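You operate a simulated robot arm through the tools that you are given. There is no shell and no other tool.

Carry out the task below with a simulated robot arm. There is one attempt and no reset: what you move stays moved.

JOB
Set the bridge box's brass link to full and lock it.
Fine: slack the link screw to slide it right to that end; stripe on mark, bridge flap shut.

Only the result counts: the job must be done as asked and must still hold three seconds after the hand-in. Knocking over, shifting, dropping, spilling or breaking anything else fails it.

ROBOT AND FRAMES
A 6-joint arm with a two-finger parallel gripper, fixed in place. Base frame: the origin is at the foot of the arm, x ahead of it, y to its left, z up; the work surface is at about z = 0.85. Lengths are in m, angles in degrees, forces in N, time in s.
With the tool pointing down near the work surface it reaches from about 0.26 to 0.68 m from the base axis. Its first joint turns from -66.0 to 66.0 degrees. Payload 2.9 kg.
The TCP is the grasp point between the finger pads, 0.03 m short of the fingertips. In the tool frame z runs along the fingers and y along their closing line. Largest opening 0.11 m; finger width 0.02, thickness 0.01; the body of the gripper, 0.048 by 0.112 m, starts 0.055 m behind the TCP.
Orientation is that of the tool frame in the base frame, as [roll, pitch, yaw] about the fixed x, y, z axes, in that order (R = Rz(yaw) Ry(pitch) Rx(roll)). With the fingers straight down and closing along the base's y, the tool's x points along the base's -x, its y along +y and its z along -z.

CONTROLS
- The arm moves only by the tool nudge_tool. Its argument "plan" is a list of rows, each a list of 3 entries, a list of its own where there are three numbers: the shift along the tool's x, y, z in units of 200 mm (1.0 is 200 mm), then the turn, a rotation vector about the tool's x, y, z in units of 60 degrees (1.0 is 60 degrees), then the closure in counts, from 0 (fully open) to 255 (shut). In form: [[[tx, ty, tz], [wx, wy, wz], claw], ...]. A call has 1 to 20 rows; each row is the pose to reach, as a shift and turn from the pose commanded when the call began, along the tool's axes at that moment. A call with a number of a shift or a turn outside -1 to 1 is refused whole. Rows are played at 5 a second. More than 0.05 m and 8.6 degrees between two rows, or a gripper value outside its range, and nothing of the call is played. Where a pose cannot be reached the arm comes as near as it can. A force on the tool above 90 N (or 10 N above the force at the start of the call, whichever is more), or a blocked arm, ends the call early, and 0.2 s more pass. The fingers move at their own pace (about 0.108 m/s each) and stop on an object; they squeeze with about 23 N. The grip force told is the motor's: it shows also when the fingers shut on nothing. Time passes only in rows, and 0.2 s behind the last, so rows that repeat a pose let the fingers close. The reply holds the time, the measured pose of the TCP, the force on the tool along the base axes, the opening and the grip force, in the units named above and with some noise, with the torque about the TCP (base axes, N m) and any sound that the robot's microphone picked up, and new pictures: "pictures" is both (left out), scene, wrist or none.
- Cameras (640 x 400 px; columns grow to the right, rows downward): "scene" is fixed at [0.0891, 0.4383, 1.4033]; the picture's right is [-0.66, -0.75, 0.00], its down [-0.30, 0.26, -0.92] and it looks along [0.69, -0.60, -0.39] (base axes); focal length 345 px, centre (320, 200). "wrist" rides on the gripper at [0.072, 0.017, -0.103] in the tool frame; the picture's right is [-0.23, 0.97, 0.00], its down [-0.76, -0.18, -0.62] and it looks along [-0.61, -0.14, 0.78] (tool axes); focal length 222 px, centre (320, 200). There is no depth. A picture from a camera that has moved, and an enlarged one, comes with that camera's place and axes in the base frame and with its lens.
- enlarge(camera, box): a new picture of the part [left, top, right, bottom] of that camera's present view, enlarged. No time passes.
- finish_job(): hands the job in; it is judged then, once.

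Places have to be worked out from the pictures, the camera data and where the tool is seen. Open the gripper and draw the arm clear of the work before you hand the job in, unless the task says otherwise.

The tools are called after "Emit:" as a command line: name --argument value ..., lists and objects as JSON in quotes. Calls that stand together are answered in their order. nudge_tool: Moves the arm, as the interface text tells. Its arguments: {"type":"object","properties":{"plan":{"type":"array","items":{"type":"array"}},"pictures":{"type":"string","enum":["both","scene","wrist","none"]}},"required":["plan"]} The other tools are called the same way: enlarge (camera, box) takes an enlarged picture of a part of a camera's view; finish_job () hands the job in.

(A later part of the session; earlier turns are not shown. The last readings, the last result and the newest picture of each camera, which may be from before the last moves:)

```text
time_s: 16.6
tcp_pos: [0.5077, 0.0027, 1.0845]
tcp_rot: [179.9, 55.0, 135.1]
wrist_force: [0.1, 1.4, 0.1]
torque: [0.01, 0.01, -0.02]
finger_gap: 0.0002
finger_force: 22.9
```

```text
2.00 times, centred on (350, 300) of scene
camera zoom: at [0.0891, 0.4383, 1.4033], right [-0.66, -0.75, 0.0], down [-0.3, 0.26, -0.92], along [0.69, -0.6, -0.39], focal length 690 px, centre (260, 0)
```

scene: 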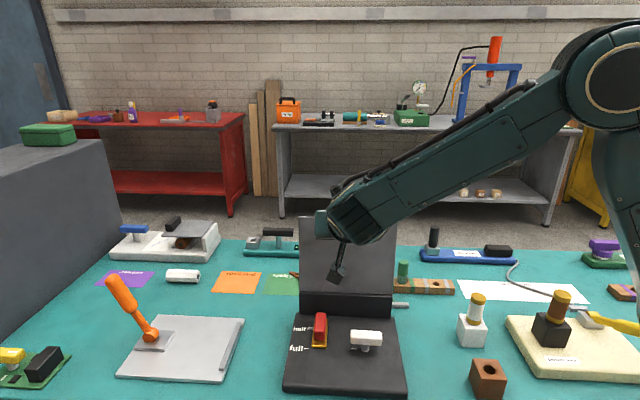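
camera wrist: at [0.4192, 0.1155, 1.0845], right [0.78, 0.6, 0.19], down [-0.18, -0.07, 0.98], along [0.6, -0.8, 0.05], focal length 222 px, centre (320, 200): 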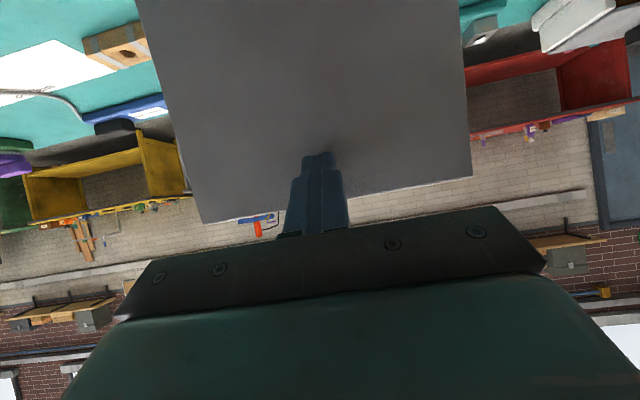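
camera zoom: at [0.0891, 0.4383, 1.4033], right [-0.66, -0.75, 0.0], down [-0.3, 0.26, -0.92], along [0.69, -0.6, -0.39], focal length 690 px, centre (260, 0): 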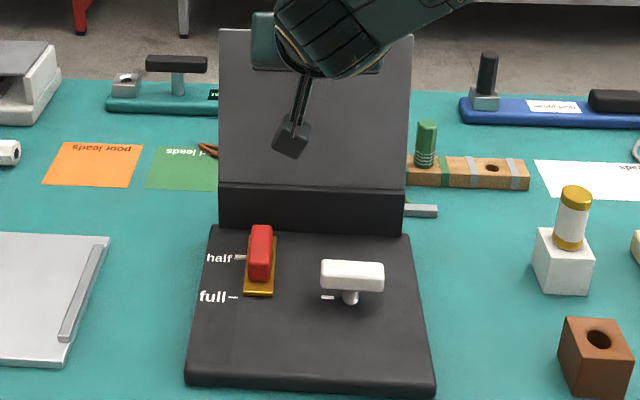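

The flap is now ~10° past vertical with no load. I back the fingers away and check that it stays.

Emit:
nudge_tool --plan '[[[0.05, 0, -0.16], [0, 0, 0], 255], [[0.1, 0, -0.33], [0, 0, 0], 255], [[0.164, 0, -0.4955], [0, 0, 0], 255]]'

```text
time_s: 17.4
tcp_pos: [0.4376, 0.0726, 1.1146]
tcp_rot: [-179.8, 55.0, 135.2]
wrist_force: [0.1, -0.5, -0.9]
torque: [-0.05, 0.0, 0.02]
finger_gap: 0.0
finger_force: 23.2
camera wrist: at [0.3591, 0.1746, 1.1131], right [0.78, 0.6, 0.19], down [-0.18, -0.07, 0.98], along [0.6, -0.8, 0.05], focal length 222 px, centre (320, 200)
```

scene: 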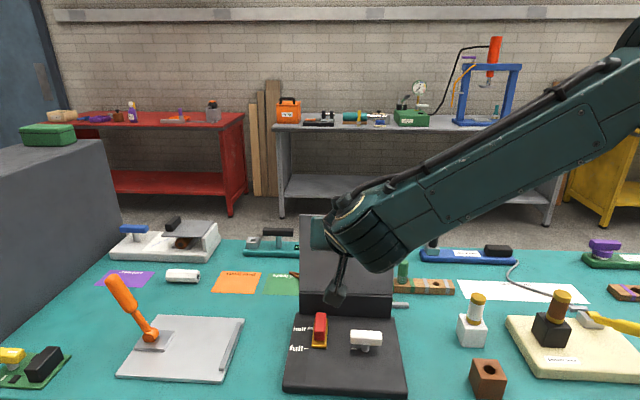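
wrist: 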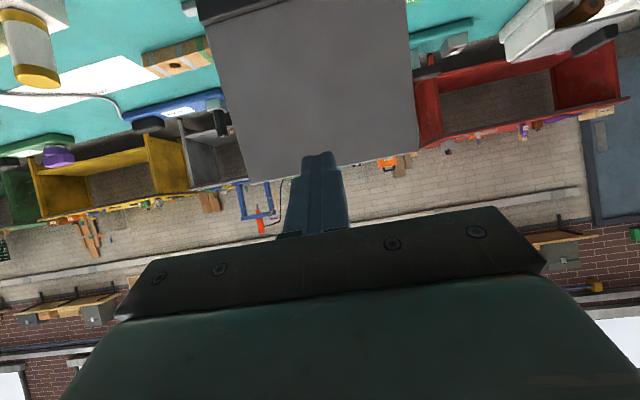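

The flap stays open by itself. I turn the tool back to vertical and open the fingers to get a view from above on the screw and link.

Emit:
nudge_tool --plan '[[[0.05, 0, -0.03], [0, 0.13, 0], 0], [[0.1, 0, -0.06], [0, 0.26, 0], 0], [[0.15, 0, -0.09], [0, 0.39, 0], 0], [[0.2, 0, -0.12], [0, 0.52, 0], 0], [[0.25, 0, -0.15], [0, 0.65, 0], 0], [[0.25, 0, -0.2], [0, 0.78, 0], 0], [[0.25, 0, -0.25], [0, 0.917, 0], 0]]'

```text
time_s: 19.0
tcp_pos: [0.3859, 0.1236, 1.1032]
tcp_rot: [180.0, -0.1, 135.2]
wrist_force: [0.6, 0.5, 0.7]
torque: [-0.01, -0.04, 0.01]
finger_gap: 0.1101
finger_force: 0.0
camera wrist: at [0.3472, 0.1868, 1.206], right [0.85, 0.53, 0.0], down [0.42, -0.66, 0.62], along [0.33, -0.53, -0.78], focal length 222 px, centre (320, 200)
```

scene: 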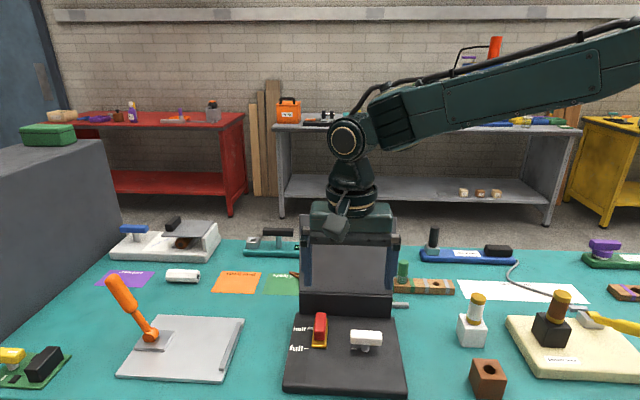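
wrist: 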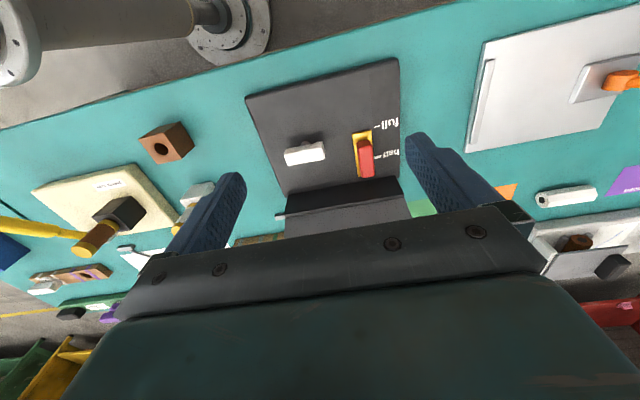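

Emit:
enlarge --camera "wrist" --box '[240, 90, 420, 205]'

Emit:
enlarge --camera "scene" --box '[280, 305, 410, 395]'

```text
3.48 times, centred on (330, 148) of wrist
camera zoom: at [0.3472, 0.1868, 1.206], right [0.85, 0.53, 0.0], down [0.42, -0.66, 0.62], along [0.33, -0.53, -0.78], focal length 773 px, centre (285, 383)
```

zoom: 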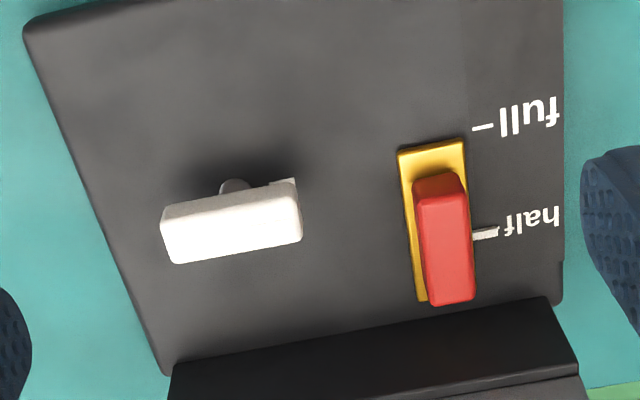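

```text
4.44 times, centred on (345, 350) of scene
camera zoom: at [0.0891, 0.4383, 1.4033], right [-0.66, -0.75, 0.0], down [-0.3, 0.26, -0.92], along [0.69, -0.6, -0.39], focal length 1533 px, centre (209, -467)
```

zoom: 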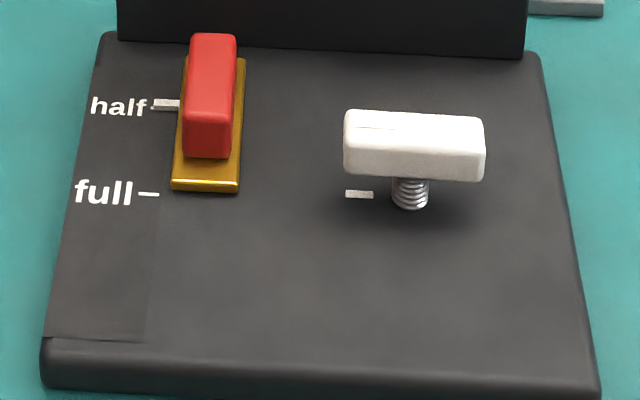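

The screw sits at about (0.407, 0.045), bar along the box's width, top z≈0.91. I move above it and start turning the tool so the fingers close across the bar.

Emit:
nudge_tool --plan '[[[-0.06, -0.03, 0], [0, 0, 0.125], 0], [[-0.12, -0.06, 0], [0, 0, 0.25], 0], [[-0.18, -0.1, 0.1], [0, 0, 0.375], 0], [[-0.24, -0.13, 0.2], [0, 0, 0.5], 0], [[-0.3, -0.17, 0.3], [0, 0, 0.625], 0], [[-0.3525, -0.2, 0.4], [0, 0, 0.75], 0]]' --pictures "none"

```text
time_s: 20.4
tcp_pos: [0.4088, 0.0458, 1.0214]
tcp_rot: [-180.0, 0.0, 90.0]
wrist_force: [0.2, -0.4, 0.2]
torque: [0.01, -0.02, -0.03]
finger_gap: 0.1101
finger_force: 0.0
```

Emit:
nudge_tool --plan '[[[0, 0, 0], [0, 0, 0.125], 60], [[0, 0, 0], [0, 0, 0.25], 110], [[0, 0, 0], [0, 0, 0.375], 110], [[0, 0, 0], [0, 0, 0.5], 110], [[0, 0, 0], [0, 0, 0.625], 110], [[0, 0, 0], [0, 0, 0.75], 110]]'

```text
time_s: 21.8
tcp_pos: [0.4087, 0.0455, 1.0229]
tcp_rot: [180.0, 0.0, 45.1]
wrist_force: [-0.3, 0.0, 0.1]
torque: [0.0, -0.02, 0.01]
finger_gap: 0.0624
finger_force: 0.0
camera wrist: at [0.472, 0.0854, 1.1251], right [0.53, -0.85, 0.0], down [-0.66, -0.41, 0.62], along [-0.53, -0.33, -0.78], focal length 222 px, centre (320, 200)
```

scene: 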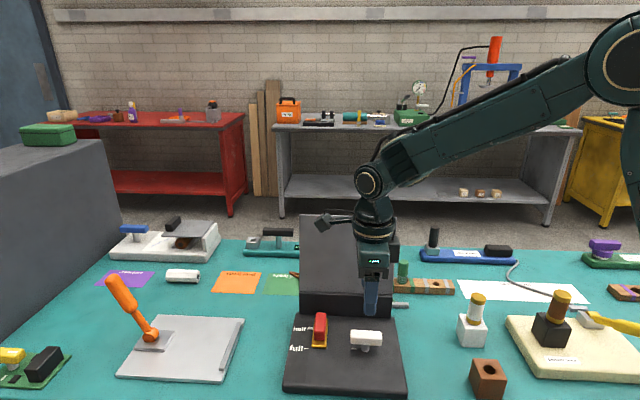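
wrist: 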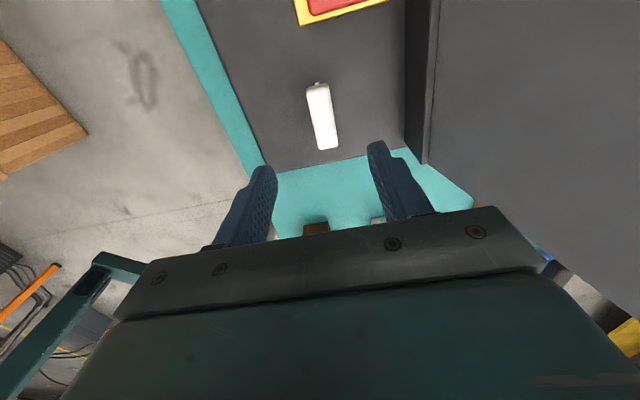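

Emit:
enlarge --camera "wrist" --box '[240, 60, 400, 170]'

```text
3.64 times, centred on (320, 115) of wrist
camera zoom: at [0.472, 0.0854, 1.1251], right [0.53, -0.85, 0.0], down [-0.66, -0.41, 0.62], along [-0.53, -0.33, -0.78], focal length 808 px, centre (320, 509)
```

zoom: 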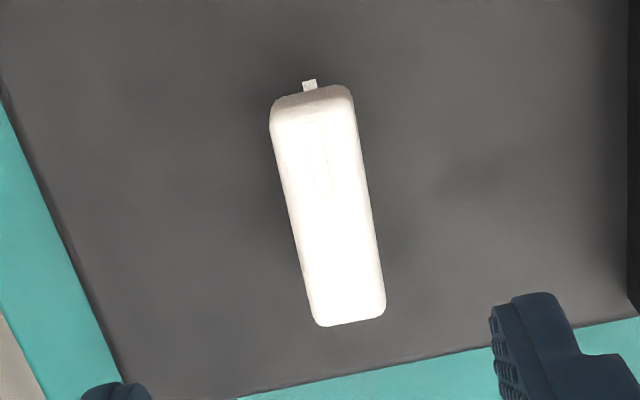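

The open fingers straddle the bar well (center about (0.411, 0.0445)). I go down to TCP z≈0.916 and close on the bar.

Emit:
nudge_tool --plan '[[[0, 0.01, 0.2], [0, 0, 0], 110], [[0, 0.01, 0.4], [0, 0, 0], 110], [[0, 0.01, 0.47], [0, 0, 0], 110], [[0, 0.01, 0.53], [0, 0, 0], 110], [[0, 0.01, 0.53], [0, 0, 0], 110]]'

```text
time_s: 23.0
tcp_pos: [0.4102, 0.046, 0.917]
tcp_rot: [180.0, 0.0, 45.1]
wrist_force: [0.7, 0.3, -0.3]
torque: [0.0, 0.03, -0.03]
finger_gap: 0.0624
finger_force: 0.0
camera wrist: at [0.4735, 0.085, 1.0192], right [0.53, -0.85, 0.0], down [-0.66, -0.42, 0.62], along [-0.53, -0.33, -0.78], focal length 222 px, centre (320, 200)
```

scene: 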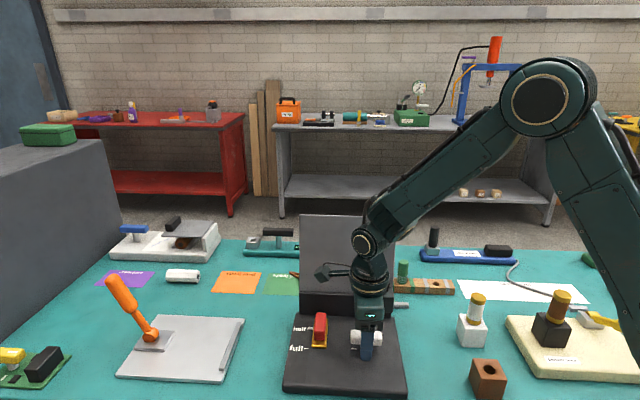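
wrist: 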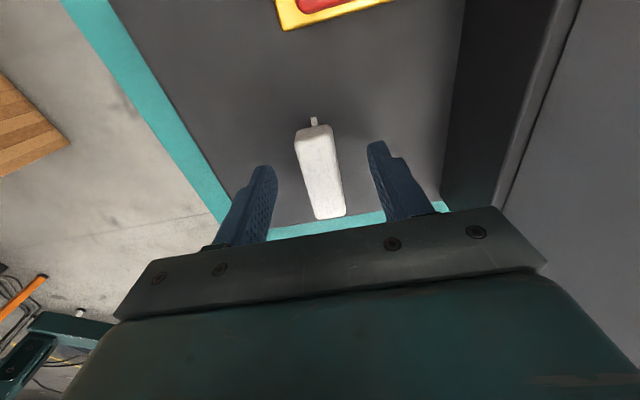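

Emit:
enlarge --camera "wrist" --box '[230, 95, 430, 230]'

Emit:
enlarge --camera "scene" --box '[280, 280, 410, 395]'

```text
2.96 times, centred on (330, 162) of wrist
camera zoom: at [0.4735, 0.085, 1.0192], right [0.53, -0.85, 0.0], down [-0.66, -0.42, 0.62], along [-0.53, -0.33, -0.78], focal length 658 px, centre (290, 311)
```

zoom: 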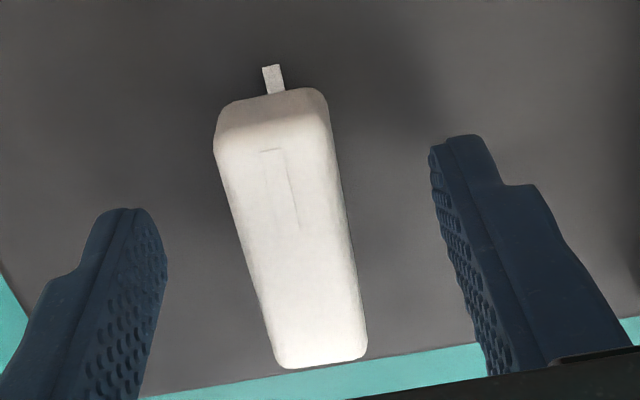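

```text
3.48 times, centred on (345, 338) of scene
camera zoom: at [0.0891, 0.4383, 1.4033], right [-0.66, -0.75, 0.0], down [-0.3, 0.26, -0.92], along [0.69, -0.6, -0.39], focal length 1200 px, centre (233, -278)
```

zoom: 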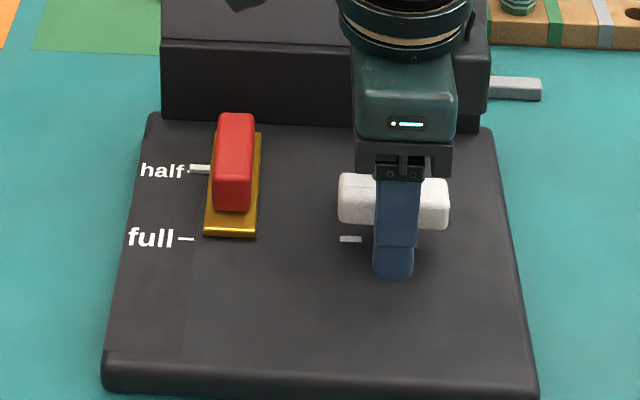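

The front finger is centered on the bar. I close now.

Emit:
nudge_tool --plan '[[[0, 0, 0], [0, 0, 0], 160], [[0, 0, 0], [0, 0, 0], 200], [[0, 0, 0], [0, 0, 0], 255], [[0, 0, 0], [0, 0, 0], 255]]'

```text
time_s: 24.0
tcp_pos: [0.4116, 0.0441, 0.9173]
tcp_rot: [179.8, -0.1, 45.2]
wrist_force: [8.3, -8.7, -5.3]
torque: [0.05, -0.29, 0.03]
finger_gap: 0.0217
finger_force: 45.7
camera wrist: at [0.4743, 0.0842, 1.0196], right [0.53, -0.85, 0.0], down [-0.66, -0.41, 0.62], along [-0.53, -0.33, -0.78], focal length 222 px, centre (320, 200)
```

scene: 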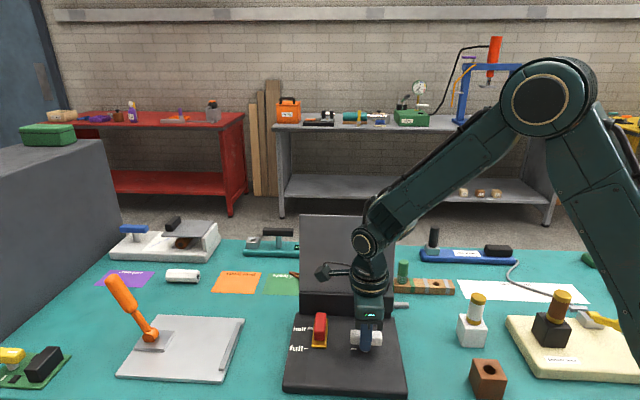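
wrist: 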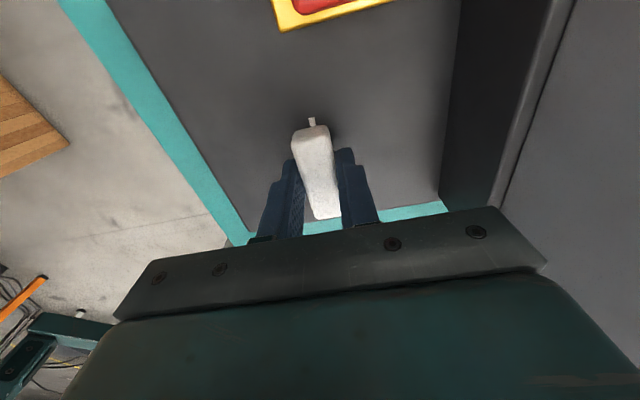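

Gripped (gap 21.7 mm) with a slight side load toward the rear, which I relieve by 2.5 mm. Then I try the slackening direction, counter-clockwise, by a small angle.

Emit:
nudge_tool --plan '[[[0, 0.0125, 0], [0, 0, 0], 255], [[0, 0.0125, 0], [0, 0, -0.06], 255], [[0, 0.0125, 0], [0, 0, -0.12], 255], [[0, 0.0125, 0], [0, 0, -0.18], 255], [[0, 0.0125, 0], [0, 0, -0.24], 255]]'

```text
time_s: 25.2
tcp_pos: [0.4107, 0.0436, 0.9163]
tcp_rot: [-179.8, -0.1, 59.9]
wrist_force: [-16.2, 18.3, 26.6]
torque: [-0.36, 0.36, -0.07]
finger_gap: 0.0218
finger_force: 45.2
camera wrist: at [0.4623, 0.0989, 1.0195], right [0.73, -0.68, 0.0], down [-0.53, -0.57, 0.62], along [-0.43, -0.45, -0.78], focal length 222 px, centre (320, 200)
```

scene: 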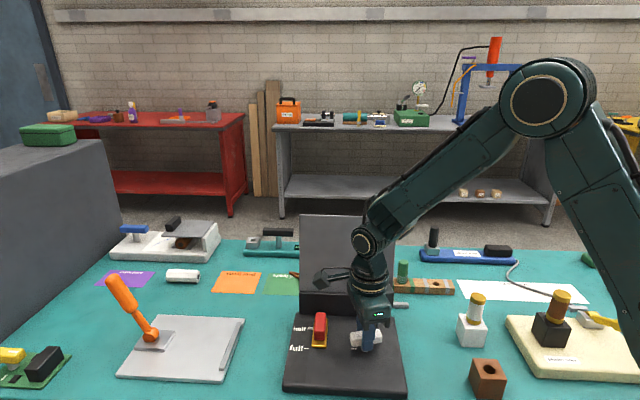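
wrist: 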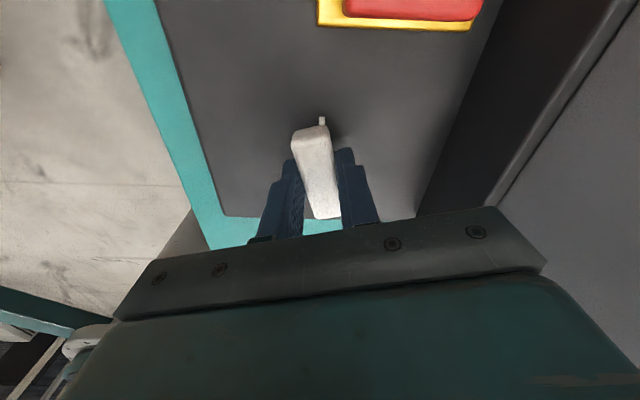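

The knob turns with the gripper; it seems to rise slightly (26 N upward) and I over-shifted sideways. I relieve both and continue turning counter-clockwise another 15°.

Emit:
nudge_tool --plan '[[[0.002, -0.008, -0.0075], [0, 0, 0], 255], [[0.002, -0.008, -0.01], [0, 0, -0.06], 255], [[0.002, -0.008, -0.01], [0, 0, -0.12], 255], [[0.002, -0.008, -0.01], [0, 0, -0.18], 255], [[0.002, -0.008, -0.01], [0, 0, -0.24], 255]]' --pictures "wrist"

```text
time_s: 26.4
tcp_pos: [0.4095, 0.0444, 0.9163]
tcp_rot: [-179.9, 0.0, 74.1]
wrist_force: [-2.3, 15.5, -26.3]
torque: [0.21, -0.39, -0.06]
finger_gap: 0.0221
finger_force: 44.6
camera wrist: at [0.4467, 0.1097, 1.0201], right [0.87, -0.48, 0.0], down [-0.38, -0.69, 0.62], along [-0.3, -0.54, -0.78], focal length 222 px, centre (320, 200)
```

wrist: 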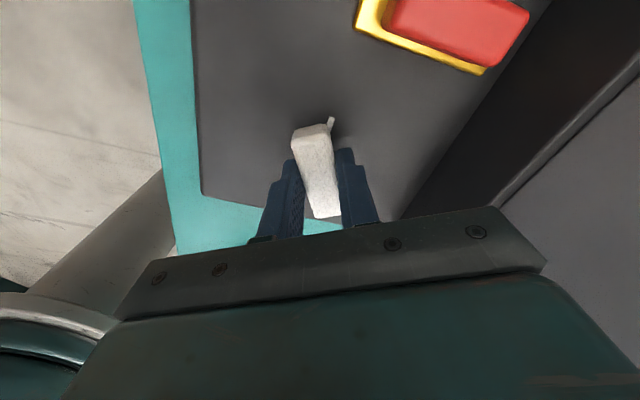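

The vertical load flipped, so the knob does not actually rise; I take back 1 mm and rebalance sideways, then continue turning.

Emit:
nudge_tool --plan '[[[0.005, -0.002, 0.005], [0, 0, 0], 255], [[0.005, -0.002, 0.005], [0, 0, -0.08], 255], [[0.005, -0.002, 0.005], [0, 0, -0.16], 255], [[0.005, -0.002, 0.005], [0, 0, -0.24], 255]]' --pictures "wrist"

```text
time_s: 27.4
tcp_pos: [0.4105, 0.0448, 0.9182]
tcp_rot: [-179.9, 0.0, 88.4]
wrist_force: [-4.3, -0.5, -18.4]
torque: [0.82, -0.15, 0.02]
finger_gap: 0.0218
finger_force: 45.0
camera wrist: at [0.429, 0.1169, 1.0201], right [0.97, -0.25, 0.0], down [-0.2, -0.76, 0.62], along [-0.16, -0.6, -0.78], focal length 222 px, centre (320, 200)
```

wrist: 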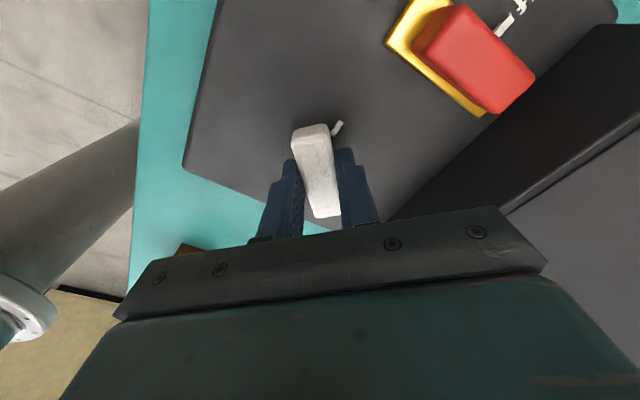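

Turning smoothly with hardly any torque; I continue to a total of about 90°.

Emit:
nudge_tool --plan '[[[0.0, -0.001, 0.004], [0, 0, -0.08], 255], [[0.0, -0.001, 0.004], [0, 0, -0.16], 255], [[0.0, -0.001, 0.004], [0, 0, -0.24], 255], [[0, -0.001, 0.004], [0, 0, -0.32], 255], [[0.0, -0.001, 0.004], [0, 0, -0.4], 255]]'

```text
time_s: 28.6
tcp_pos: [0.4086, 0.0441, 0.9176]
tcp_rot: [-179.9, 0.0, 112.4]
wrist_force: [-21.1, -7.1, 23.3]
torque: [-0.94, -0.13, -0.04]
finger_gap: 0.0222
finger_force: 45.1
camera wrist: at [0.3974, 0.1182, 1.0202], right [0.99, 0.16, 0.0], down [0.13, -0.77, 0.62], along [0.1, -0.62, -0.78], focal length 222 px, centre (320, 200)
```

scene: 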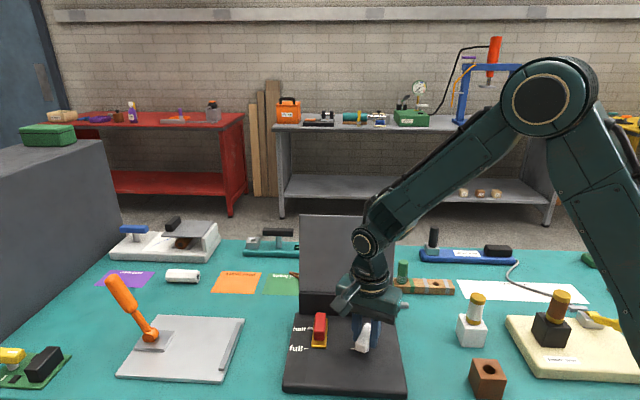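
wrist: 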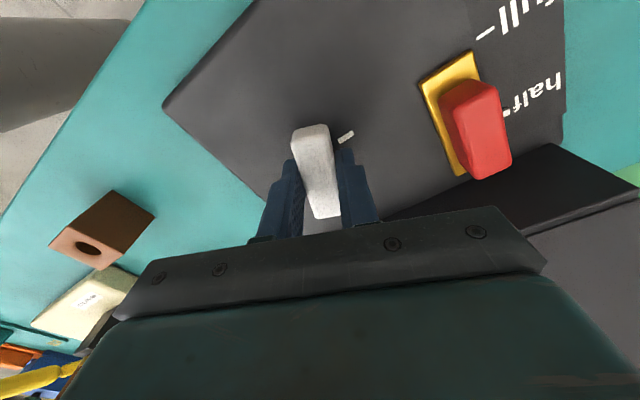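

Emit:
nudge_tool --plan '[[[0.0, -0.006, -0.002], [0, 0, -0.08], 255], [[0.0, -0.006, -0.002], [0, 0, -0.16], 255], [[0.0, -0.006, -0.002], [0, 0, -0.24], 255], [[0, -0.006, -0.002], [0, 0, -0.32], 255], [[0.0, -0.006, -0.002], [0, 0, -0.377], 255]]' --pictures "none"

Emit:
enlarge --camera "scene" --box '[280, 280, 410, 395]'

```text
time_s: 29.8
tcp_pos: [0.4093, 0.0434, 0.9177]
tcp_rot: [-179.9, -0.1, 135.1]
wrist_force: [-18.3, -11.4, 23.9]
torque: [-0.77, -0.26, -0.02]
finger_gap: 0.0219
finger_force: 45.1
```

```text
3.48 times, centred on (345, 338) of scene
camera zoom: at [0.0883, 0.438, 1.4034], right [-0.66, -0.75, 0.0], down [-0.3, 0.26, -0.92], along [0.69, -0.6, -0.39], focal length 1200 px, centre (233, -278)
```

zoom: 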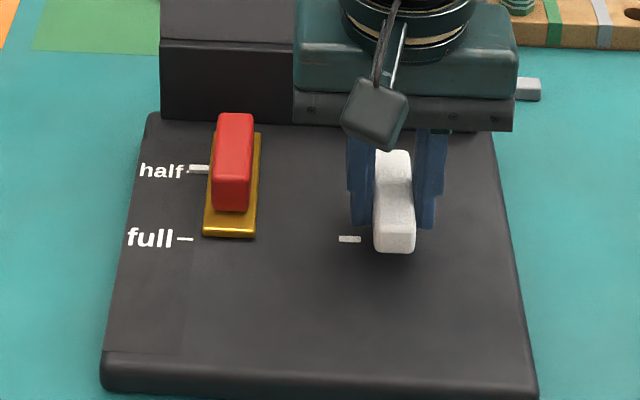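

At 90° the knob turned along nicely with almost no torque about its axis. I add another 30° to be sure it is slack, rebalancing the side loads.

Emit:
nudge_tool --plan '[[[0.0, -0.005, -0.003], [0, 0, 0], 255], [[0.0, -0.005, -0.003], [0, 0, -0.1], 255], [[0.0, -0.005, -0.003], [0, 0, -0.2], 255], [[0.0, -0.005, -0.003], [0, 0, -0.3], 255], [[0, -0.005, -0.003], [0, 0, -0.4], 255], [[0.0, -0.005, -0.003], [0, 0, -0.5], 255]]' --pictures "none"

Emit:
enlarge --camera "scene" --box '[280, 280, 410, 395]'

```text
time_s: 31.2
tcp_pos: [0.4083, 0.0422, 0.9167]
tcp_rot: [179.9, -0.1, 165.1]
wrist_force: [-11.5, -10.8, -5.7]
torque: [-0.49, -1.13, -0.06]
finger_gap: 0.0218
finger_force: 44.7
```

```text
3.48 times, centred on (345, 338) of scene
camera zoom: at [0.0888, 0.438, 1.4034], right [-0.66, -0.75, 0.0], down [-0.3, 0.26, -0.92], along [0.69, -0.6, -0.39], focal length 1200 px, centre (233, -278)
```

zoom: 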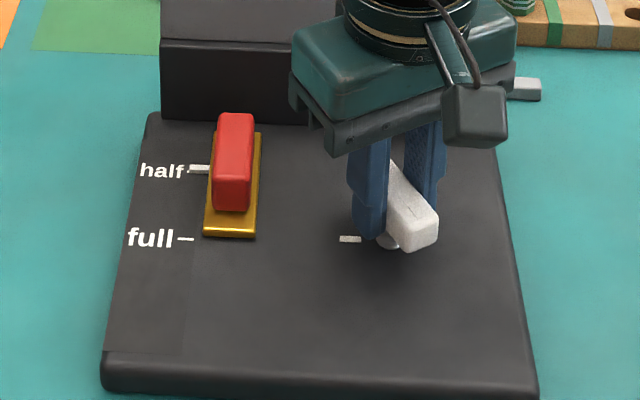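

The stripe end now points front-right (120° slackened). I open the fingers and lift off.

Emit:
nudge_tool --plan '[[[0, 0, 0], [0, 0, 0], 200], [[0, 0, 0], [0, 0, 0], 140], [[0, 0, 0], [0, 0, 0], 110], [[0, 0, -0.2], [0, 0, 0], 110], [[0, 0, -0.4], [0, 0, 0.1], 110], [[0, 0, -0.5], [0, 0, 0.2], 110], [[0, 0, -0.5], [0, 0, 0.3], 110], [[0, 0, -0.5], [0, 0, 0.4], 110], [[0, 0, -0.5], [0, 0, 0.5], 110]]'

```text
time_s: 33.2
tcp_pos: [0.409, 0.0437, 1.0168]
tcp_rot: [-180.0, 0.0, 135.0]
wrist_force: [0.6, 0.6, -0.2]
torque: [0.0, 0.01, 0.02]
finger_gap: 0.0628
finger_force: 0.0
camera wrist: at [0.3695, 0.1074, 1.1202], right [0.85, 0.53, 0.0], down [0.41, -0.67, 0.62], along [0.33, -0.53, -0.78], focal length 222 px, centre (320, 200)
```

scene: 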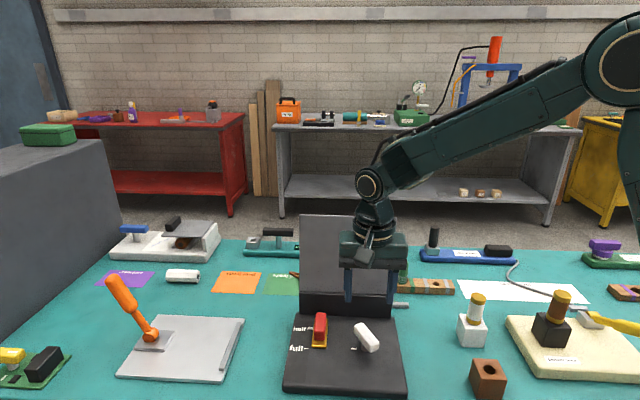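
wrist: 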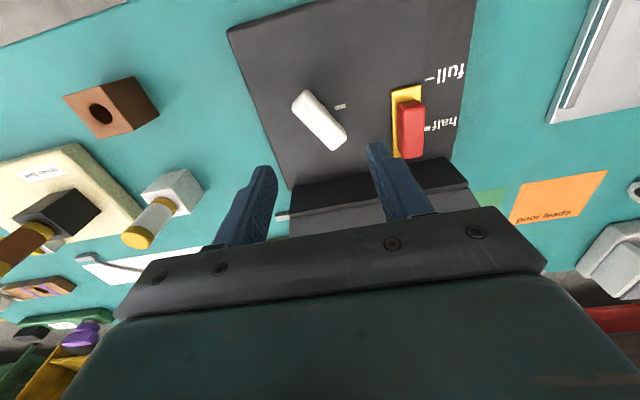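

Emit:
enlarge --camera "wrist" --box '[270, 55, 480, 190]'

```text
2.96 times, centred on (375, 122) of wrist
camera zoom: at [0.3695, 0.1074, 1.1202], right [0.85, 0.53, 0.0], down [0.41, -0.67, 0.62], along [0.33, -0.53, -0.78], focal length 658 px, centre (157, 430)
```

zoom: 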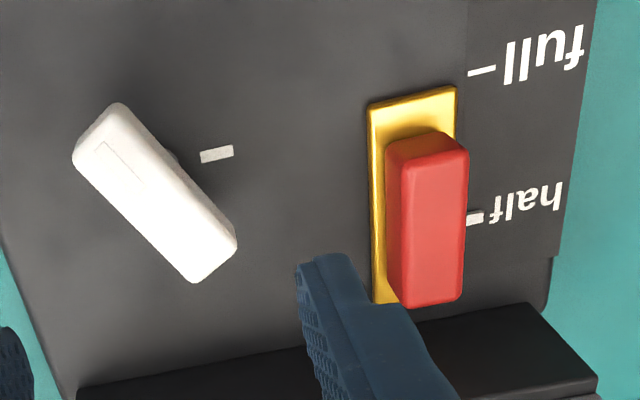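

Red grip centre is at about e=0.408, f=0.285 (x≈0.490, y≈0.087). I move above it and go down with fingers straddling it.

Emit:
nudge_tool --plan '[[[-0.05, 0.2, 0], [0, 0, 0], 110], [[-0.11, 0.44, 0], [0, 0, 0], 110], [[-0.11, 0.44, 0.15], [0, 0, 0], 110], [[-0.11, 0.44, 0.3], [0, 0, 0], 110], [[-0.11, 0.44, 0.3], [0, 0, 0], 110]]'

Emit:
enlarge --camera "wrist" --box '[220, 85, 430, 220]'

Emit:
enlarge --camera "scene" --box '[280, 280, 410, 395]'

```text
time_s: 34.4
tcp_pos: [0.4878, 0.0918, 0.9564]
tcp_rot: [179.9, 0.0, 135.0]
wrist_force: [0.8, 0.1, -0.3]
torque: [-0.02, -0.01, 0.02]
finger_gap: 0.0624
finger_force: 0.0
camera wrist: at [0.4476, 0.1551, 1.059], right [0.85, 0.53, 0.0], down [0.41, -0.66, 0.62], along [0.33, -0.53, -0.78], focal length 222 px, centre (320, 200)
```

scene: 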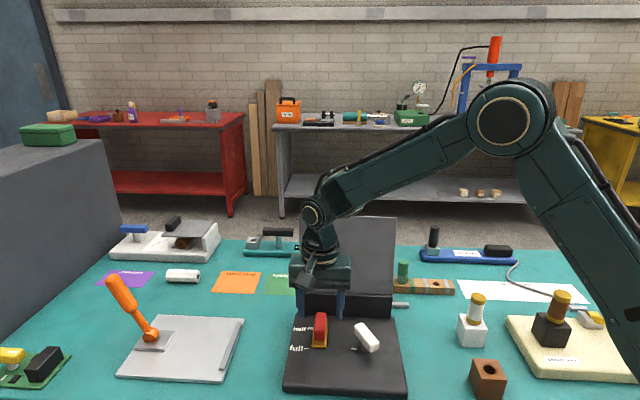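
wrist: 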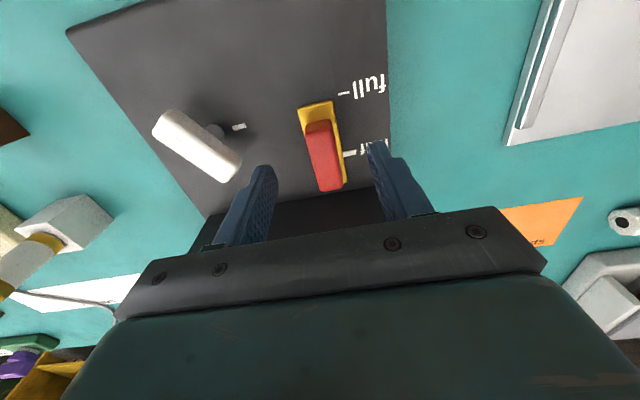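

```text
2.96 times, centred on (325, 152) of wrist
camera zoom: at [0.4476, 0.1551, 1.059], right [0.85, 0.53, 0.0], down [0.41, -0.66, 0.62], along [0.33, -0.53, -0.78], focal length 658 px, centre (305, 341)
```

zoom: 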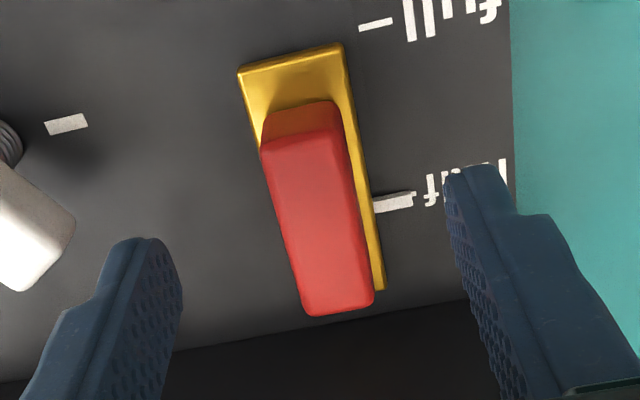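

```text
3.48 times, centred on (345, 338) of scene
camera zoom: at [0.0891, 0.4383, 1.4033], right [-0.66, -0.75, 0.0], down [-0.3, 0.26, -0.92], along [0.69, -0.6, -0.39], focal length 1200 px, centre (233, -278)
```

zoom: 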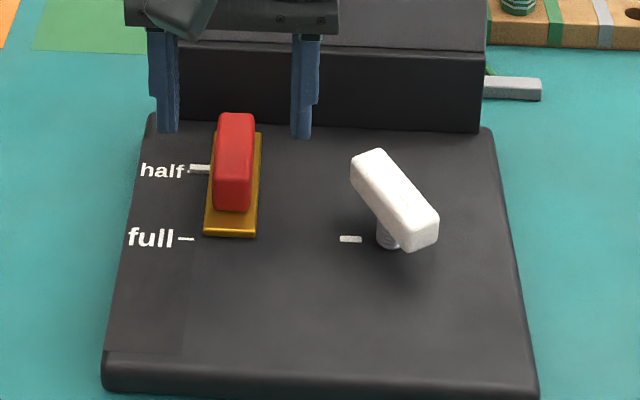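

Alignment is good. I lower 40 mm and close on the red grip.

Emit:
nudge_tool --plan '[[[0, 0.004, 0.1], [0, 0, 0], 110], [[0, 0.004, 0.2], [0, 0, 0], 110], [[0, 0.004, 0.2], [0, 0, 0], 170], [[0, 0.004, 0.2], [0, 0, 0], 255], [[0, 0.004, 0.2], [0, 0, 0], 255], [[0, 0.004, 0.2], [0, 0, 0], 255]]'

```text
time_s: 35.8
tcp_pos: [0.4892, 0.0921, 0.9168]
tcp_rot: [-180.0, 0.1, 135.1]
wrist_force: [2.7, 2.9, -5.2]
torque: [-0.1, -0.28, -0.05]
finger_gap: 0.0212
finger_force: 45.5
camera wrist: at [0.4487, 0.1553, 1.0198], right [0.85, 0.53, 0.0], down [0.41, -0.66, 0.62], along [0.33, -0.53, -0.78], focal length 222 px, centre (320, 200)
```

scene: 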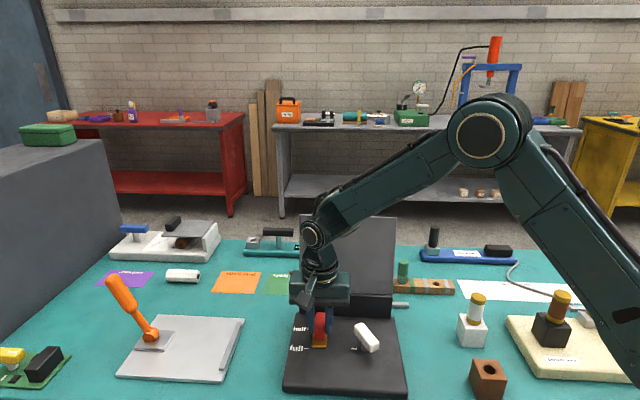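
wrist: 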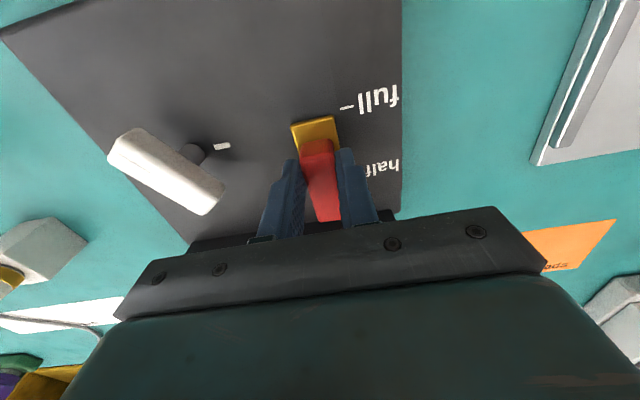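

Gripped (21 mm gap). I pull it 10 mm forward (tool +x) and watch the force.

Emit:
nudge_tool --plan '[[[0.0125, 0, 0], [0, 0, 0], 255], [[0.025, 0, 0], [0, 0, 0], 255], [[0.0375, 0, 0], [0, 0, 0], 255], [[0.05, 0, 0], [0, 0, 0], 255]]'

Emit:
enlarge --camera "scene" --box '[280, 280, 410, 395]'

```text
time_s: 36.8
tcp_pos: [0.4821, 0.0991, 0.9178]
tcp_rot: [179.8, 0.0, 135.1]
wrist_force: [14.7, 12.6, -20.8]
torque: [0.02, -0.59, -0.06]
finger_gap: 0.0216
finger_force: 44.8
camera wrist: at [0.4412, 0.1624, 1.0198], right [0.85, 0.53, 0.0], down [0.41, -0.66, 0.62], along [0.33, -0.53, -0.78], focal length 222 px, centre (320, 200)
```

scene: 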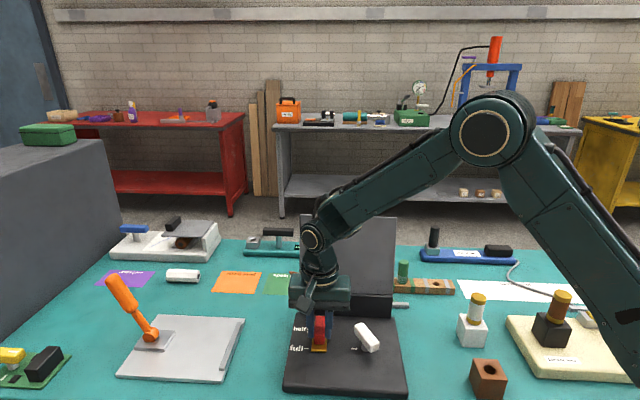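
wrist: 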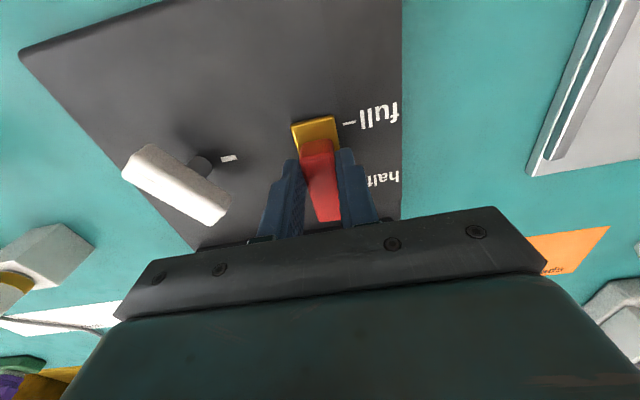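

```text
3.48 times, centred on (345, 338) of scene
camera zoom: at [0.0897, 0.4387, 1.4031], right [-0.66, -0.75, 0.0], down [-0.3, 0.26, -0.92], along [0.69, -0.6, -0.39], focal length 1200 px, centre (233, -278)
```

zoom: 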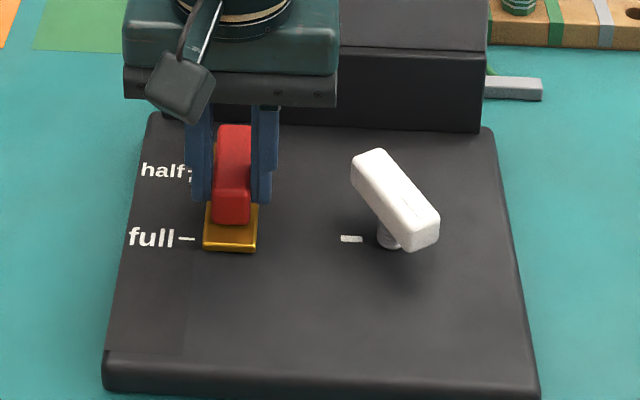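

The link slides freely with the grip. I continue another 35 mm, easing the side loads, then will creep to the end stop.

Emit:
nudge_tool --plan '[[[0.03, 0.004, 0.003], [0, 0, 0], 255], [[0.06, 0.004, 0.003], [0, 0, 0], 255], [[0.09, 0.004, 0.003], [0, 0, 0], 255], [[0.12, 0.004, 0.003], [0, 0, 0], 255], [[0.15, 0.004, 0.003], [0, 0, 0], 255], [[0.175, 0.004, 0.003], [0, 0, 0], 255]]'

Emit:
enlarge --camera "scene" --box '[280, 280, 410, 395]'

Emit:
enlarge --camera "wrist" --box '[240, 80, 420, 220]'

```text
time_s: 38.2
tcp_pos: [0.456, 0.1239, 0.9171]
tcp_rot: [179.9, 0.1, 135.0]
wrist_force: [10.8, 9.8, -2.9]
torque: [0.51, 0.1, -0.12]
finger_gap: 0.0215
finger_force: 44.8
camera wrist: at [0.4165, 0.1872, 1.0198], right [0.85, 0.53, 0.0], down [0.41, -0.66, 0.62], along [0.33, -0.53, -0.78], focal length 222 px, centre (320, 200)
```

scene: 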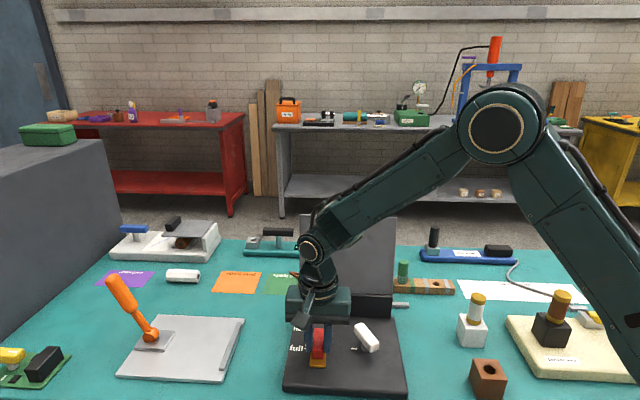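
wrist: 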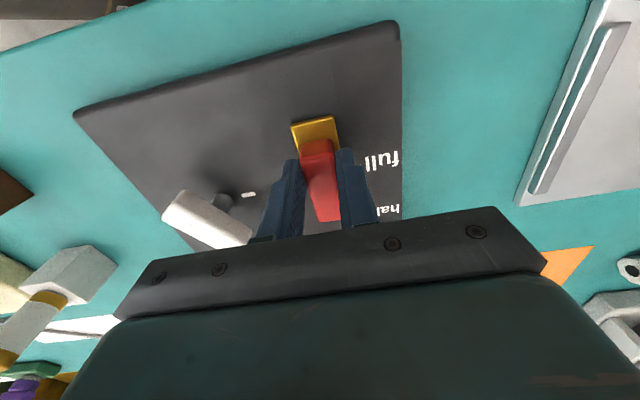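

```text
3.48 times, centred on (345, 338) of scene
camera zoom: at [0.0894, 0.4385, 1.4032], right [-0.66, -0.75, 0.0], down [-0.3, 0.26, -0.92], along [0.69, -0.6, -0.39], focal length 1200 px, centre (233, -278)
```

zoom: 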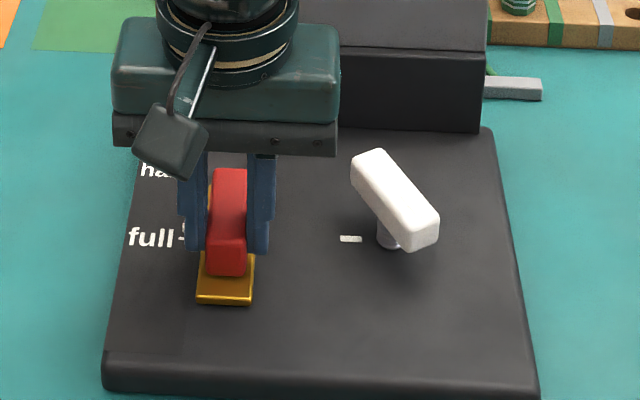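

```text
2.86 times, centred on (330, 150) of wrist
camera zoom: at [0.4165, 0.1872, 1.0198], right [0.85, 0.53, 0.0], down [0.41, -0.66, 0.62], along [0.33, -0.53, -0.78], focal length 635 px, centre (291, 343)
```

zoom: 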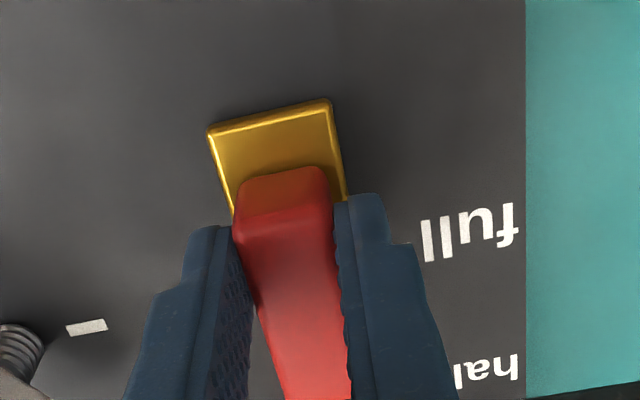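

Moved 46 mm so far, no resistance along the slide. I creep forward in small steps to find the end stop.

Emit:
nudge_tool --plan '[[[0.01, 0.004, 0], [0, 0, 0], 255], [[0.02, 0.004, 0], [0, 0, 0], 255], [[0.02, 0.004, 0], [0, 0, 0], 255]]' --pictures "none"

Emit:
enlarge --camera "scene" --box '[300, 325, 360, 375]'

```text
time_s: 39.0
tcp_pos: [0.4535, 0.1262, 0.9163]
tcp_rot: [179.9, 0.0, 135.0]
wrist_force: [5.8, 5.1, 5.8]
torque: [-0.39, -0.64, 0.01]
finger_gap: 0.0214
finger_force: 44.7
```

```text
8.00 times, centred on (330, 350) of scene
camera zoom: at [0.0891, 0.4384, 1.4032], right [-0.66, -0.75, 0.0], down [-0.3, 0.26, -0.92], along [0.69, -0.6, -0.39], focal length 2759 px, centre (240, -1000)
```

zoom: 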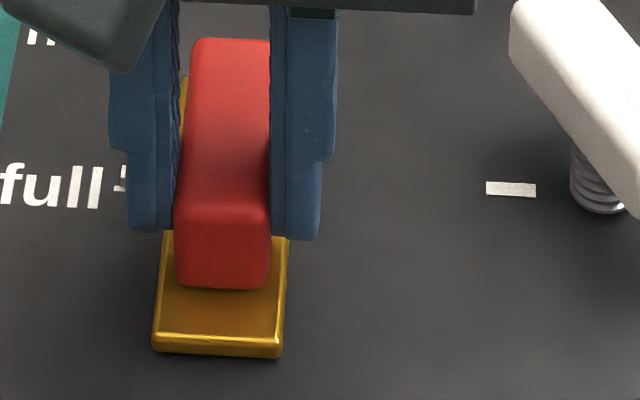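

Emit:
nudge_tool --plan '[[[0.008, 0.002, 0], [0, 0, 0], 255], [[0.016, 0.002, 0], [0, 0, 0], 255], [[0.016, 0.002, 0], [0, 0, 0], 255]]' --pictures "none"

Emit:
enlarge --camera "scene" --box '[300, 325, 360, 375]'

```text
time_s: 39.8
tcp_pos: [0.4522, 0.1278, 0.9166]
tcp_rot: [179.8, 0.1, 134.9]
wrist_force: [6.2, -5.6, 10.3]
torque: [0.07, 0.13, 0.06]
finger_gap: 0.0214
finger_force: 44.9
```

```text
8.00 times, centred on (330, 350) of scene
camera zoom: at [0.0891, 0.4381, 1.4033], right [-0.66, -0.75, 0.0], down [-0.3, 0.26, -0.92], along [0.69, -0.6, -0.39], focal length 2759 px, centre (240, -1000)
```

zoom: 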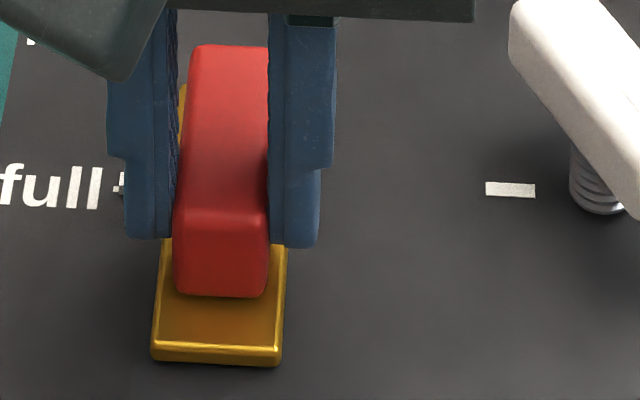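

A resistance of ~8 N toward the rear is appearing; I push 2 mm more to confirm it is the stop.

Emit:
nudge_tool --plan '[[[0.005, 0, 0], [0, 0, 0], 255], [[0.01, 0, 0], [0, 0, 0], 255], [[0.01, 0, 0], [0, 0, 0], 255]]' --pictures "none"

Emit:
enlarge --camera "scene" --box '[300, 325, 360, 375]'

```text
time_s: 40.6
tcp_pos: [0.4513, 0.1279, 0.9176]
tcp_rot: [180.0, 0.1, 134.7]
wrist_force: [14.6, -22.1, 5.5]
torque: [0.13, 0.22, 0.16]
finger_gap: 0.0217
finger_force: 45.2
```

```text
8.00 times, centred on (330, 350) of scene
camera zoom: at [0.0894, 0.4377, 1.4034], right [-0.66, -0.75, 0.0], down [-0.3, 0.26, -0.92], along [0.69, -0.6, -0.4], focal length 2759 px, centre (240, -1000)
```

zoom: 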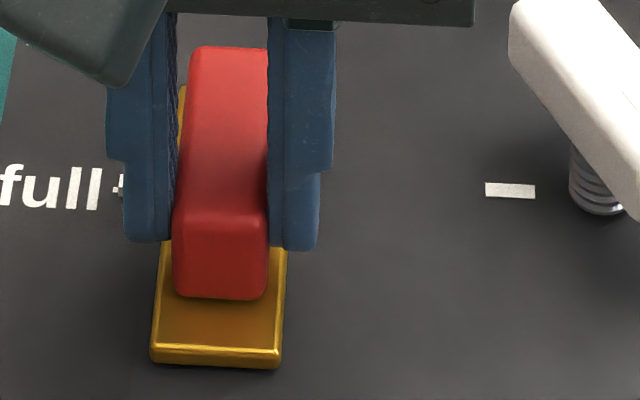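

The stop is firm (26 N with no motion), the link pointer sits at "full". I relax the push slightly, open and lift away.

Emit:
nudge_tool --plan '[[[-0.005, 0, 0], [0, 0, 0], 255], [[-0.005, 0, 0], [0, 0, 0], 190], [[-0.005, 0, 0], [0, 0, 0], 110], [[-0.005, 0, 0], [0, 0, 0], 110], [[-0.005, 0, -0.15], [0, 0, 0], 110], [[-0.005, 0, -0.35], [0, 0, 0], 110], [[0.1, 0, -0.5], [0, 0, 0], 110]]'

Emit:
enlarge --camera "scene" --box '[285, 310, 385, 390]'

Emit:
enlarge --camera "wrist" --box '[240, 80, 420, 220]'

```text
time_s: 42.2
tcp_pos: [0.4366, 0.1472, 1.0188]
tcp_rot: [-180.0, 0.0, 134.9]
wrist_force: [0.2, 1.1, -0.2]
torque: [0.0, -0.02, 0.04]
finger_gap: 0.0628
finger_force: 0.1
camera wrist: at [0.3975, 0.2097, 1.122], right [0.85, 0.53, 0.0], down [0.41, -0.66, 0.62], along [0.33, -0.53, -0.78], focal length 222 px, centre (320, 200)
```

scene: 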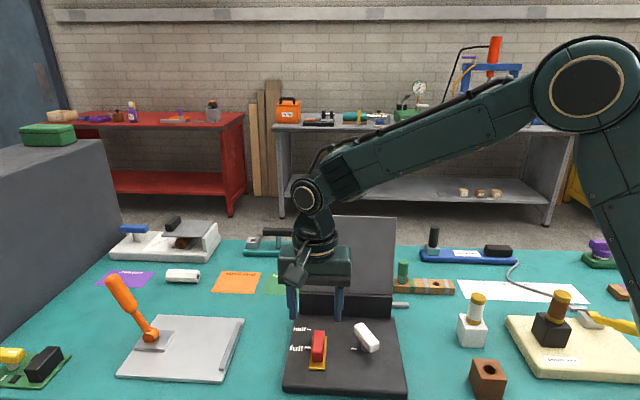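
wrist: 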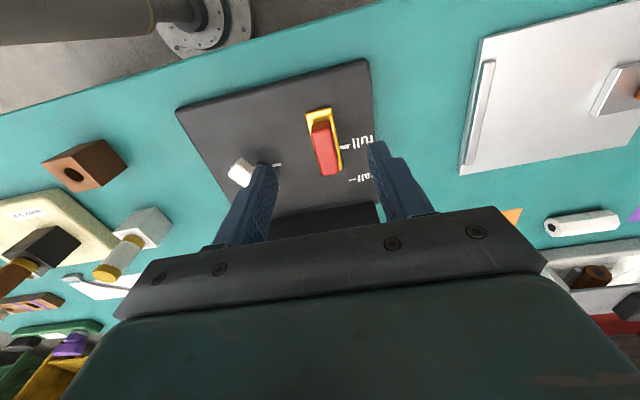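

```text
5.00 times, centred on (335, 350) of scene
camera zoom: at [0.0891, 0.4383, 1.4033], right [-0.66, -0.75, 0.0], down [-0.3, 0.26, -0.92], along [0.69, -0.6, -0.39], focal length 1724 px, centre (245, -550)
```

zoom: 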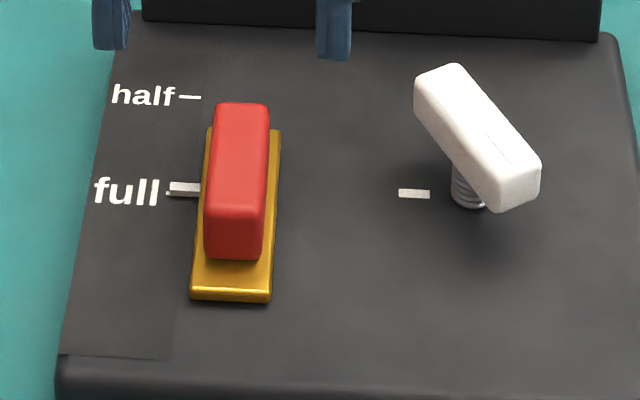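

```text
2.86 times, centred on (330, 150) of wrist
camera zoom: at [0.3975, 0.2097, 1.122], right [0.85, 0.53, 0.0], down [0.41, -0.66, 0.62], along [0.33, -0.53, -0.78], focal length 635 px, centre (291, 343)
```

zoom: 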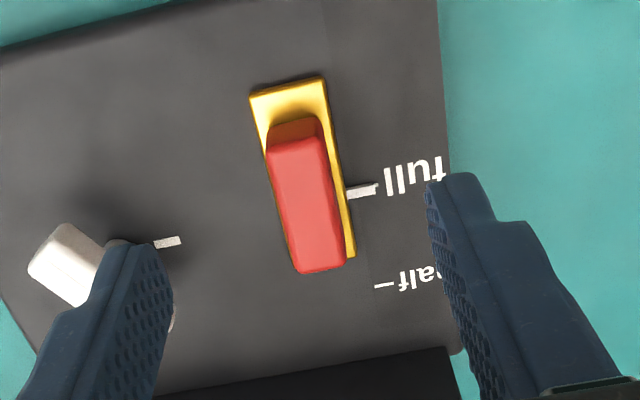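

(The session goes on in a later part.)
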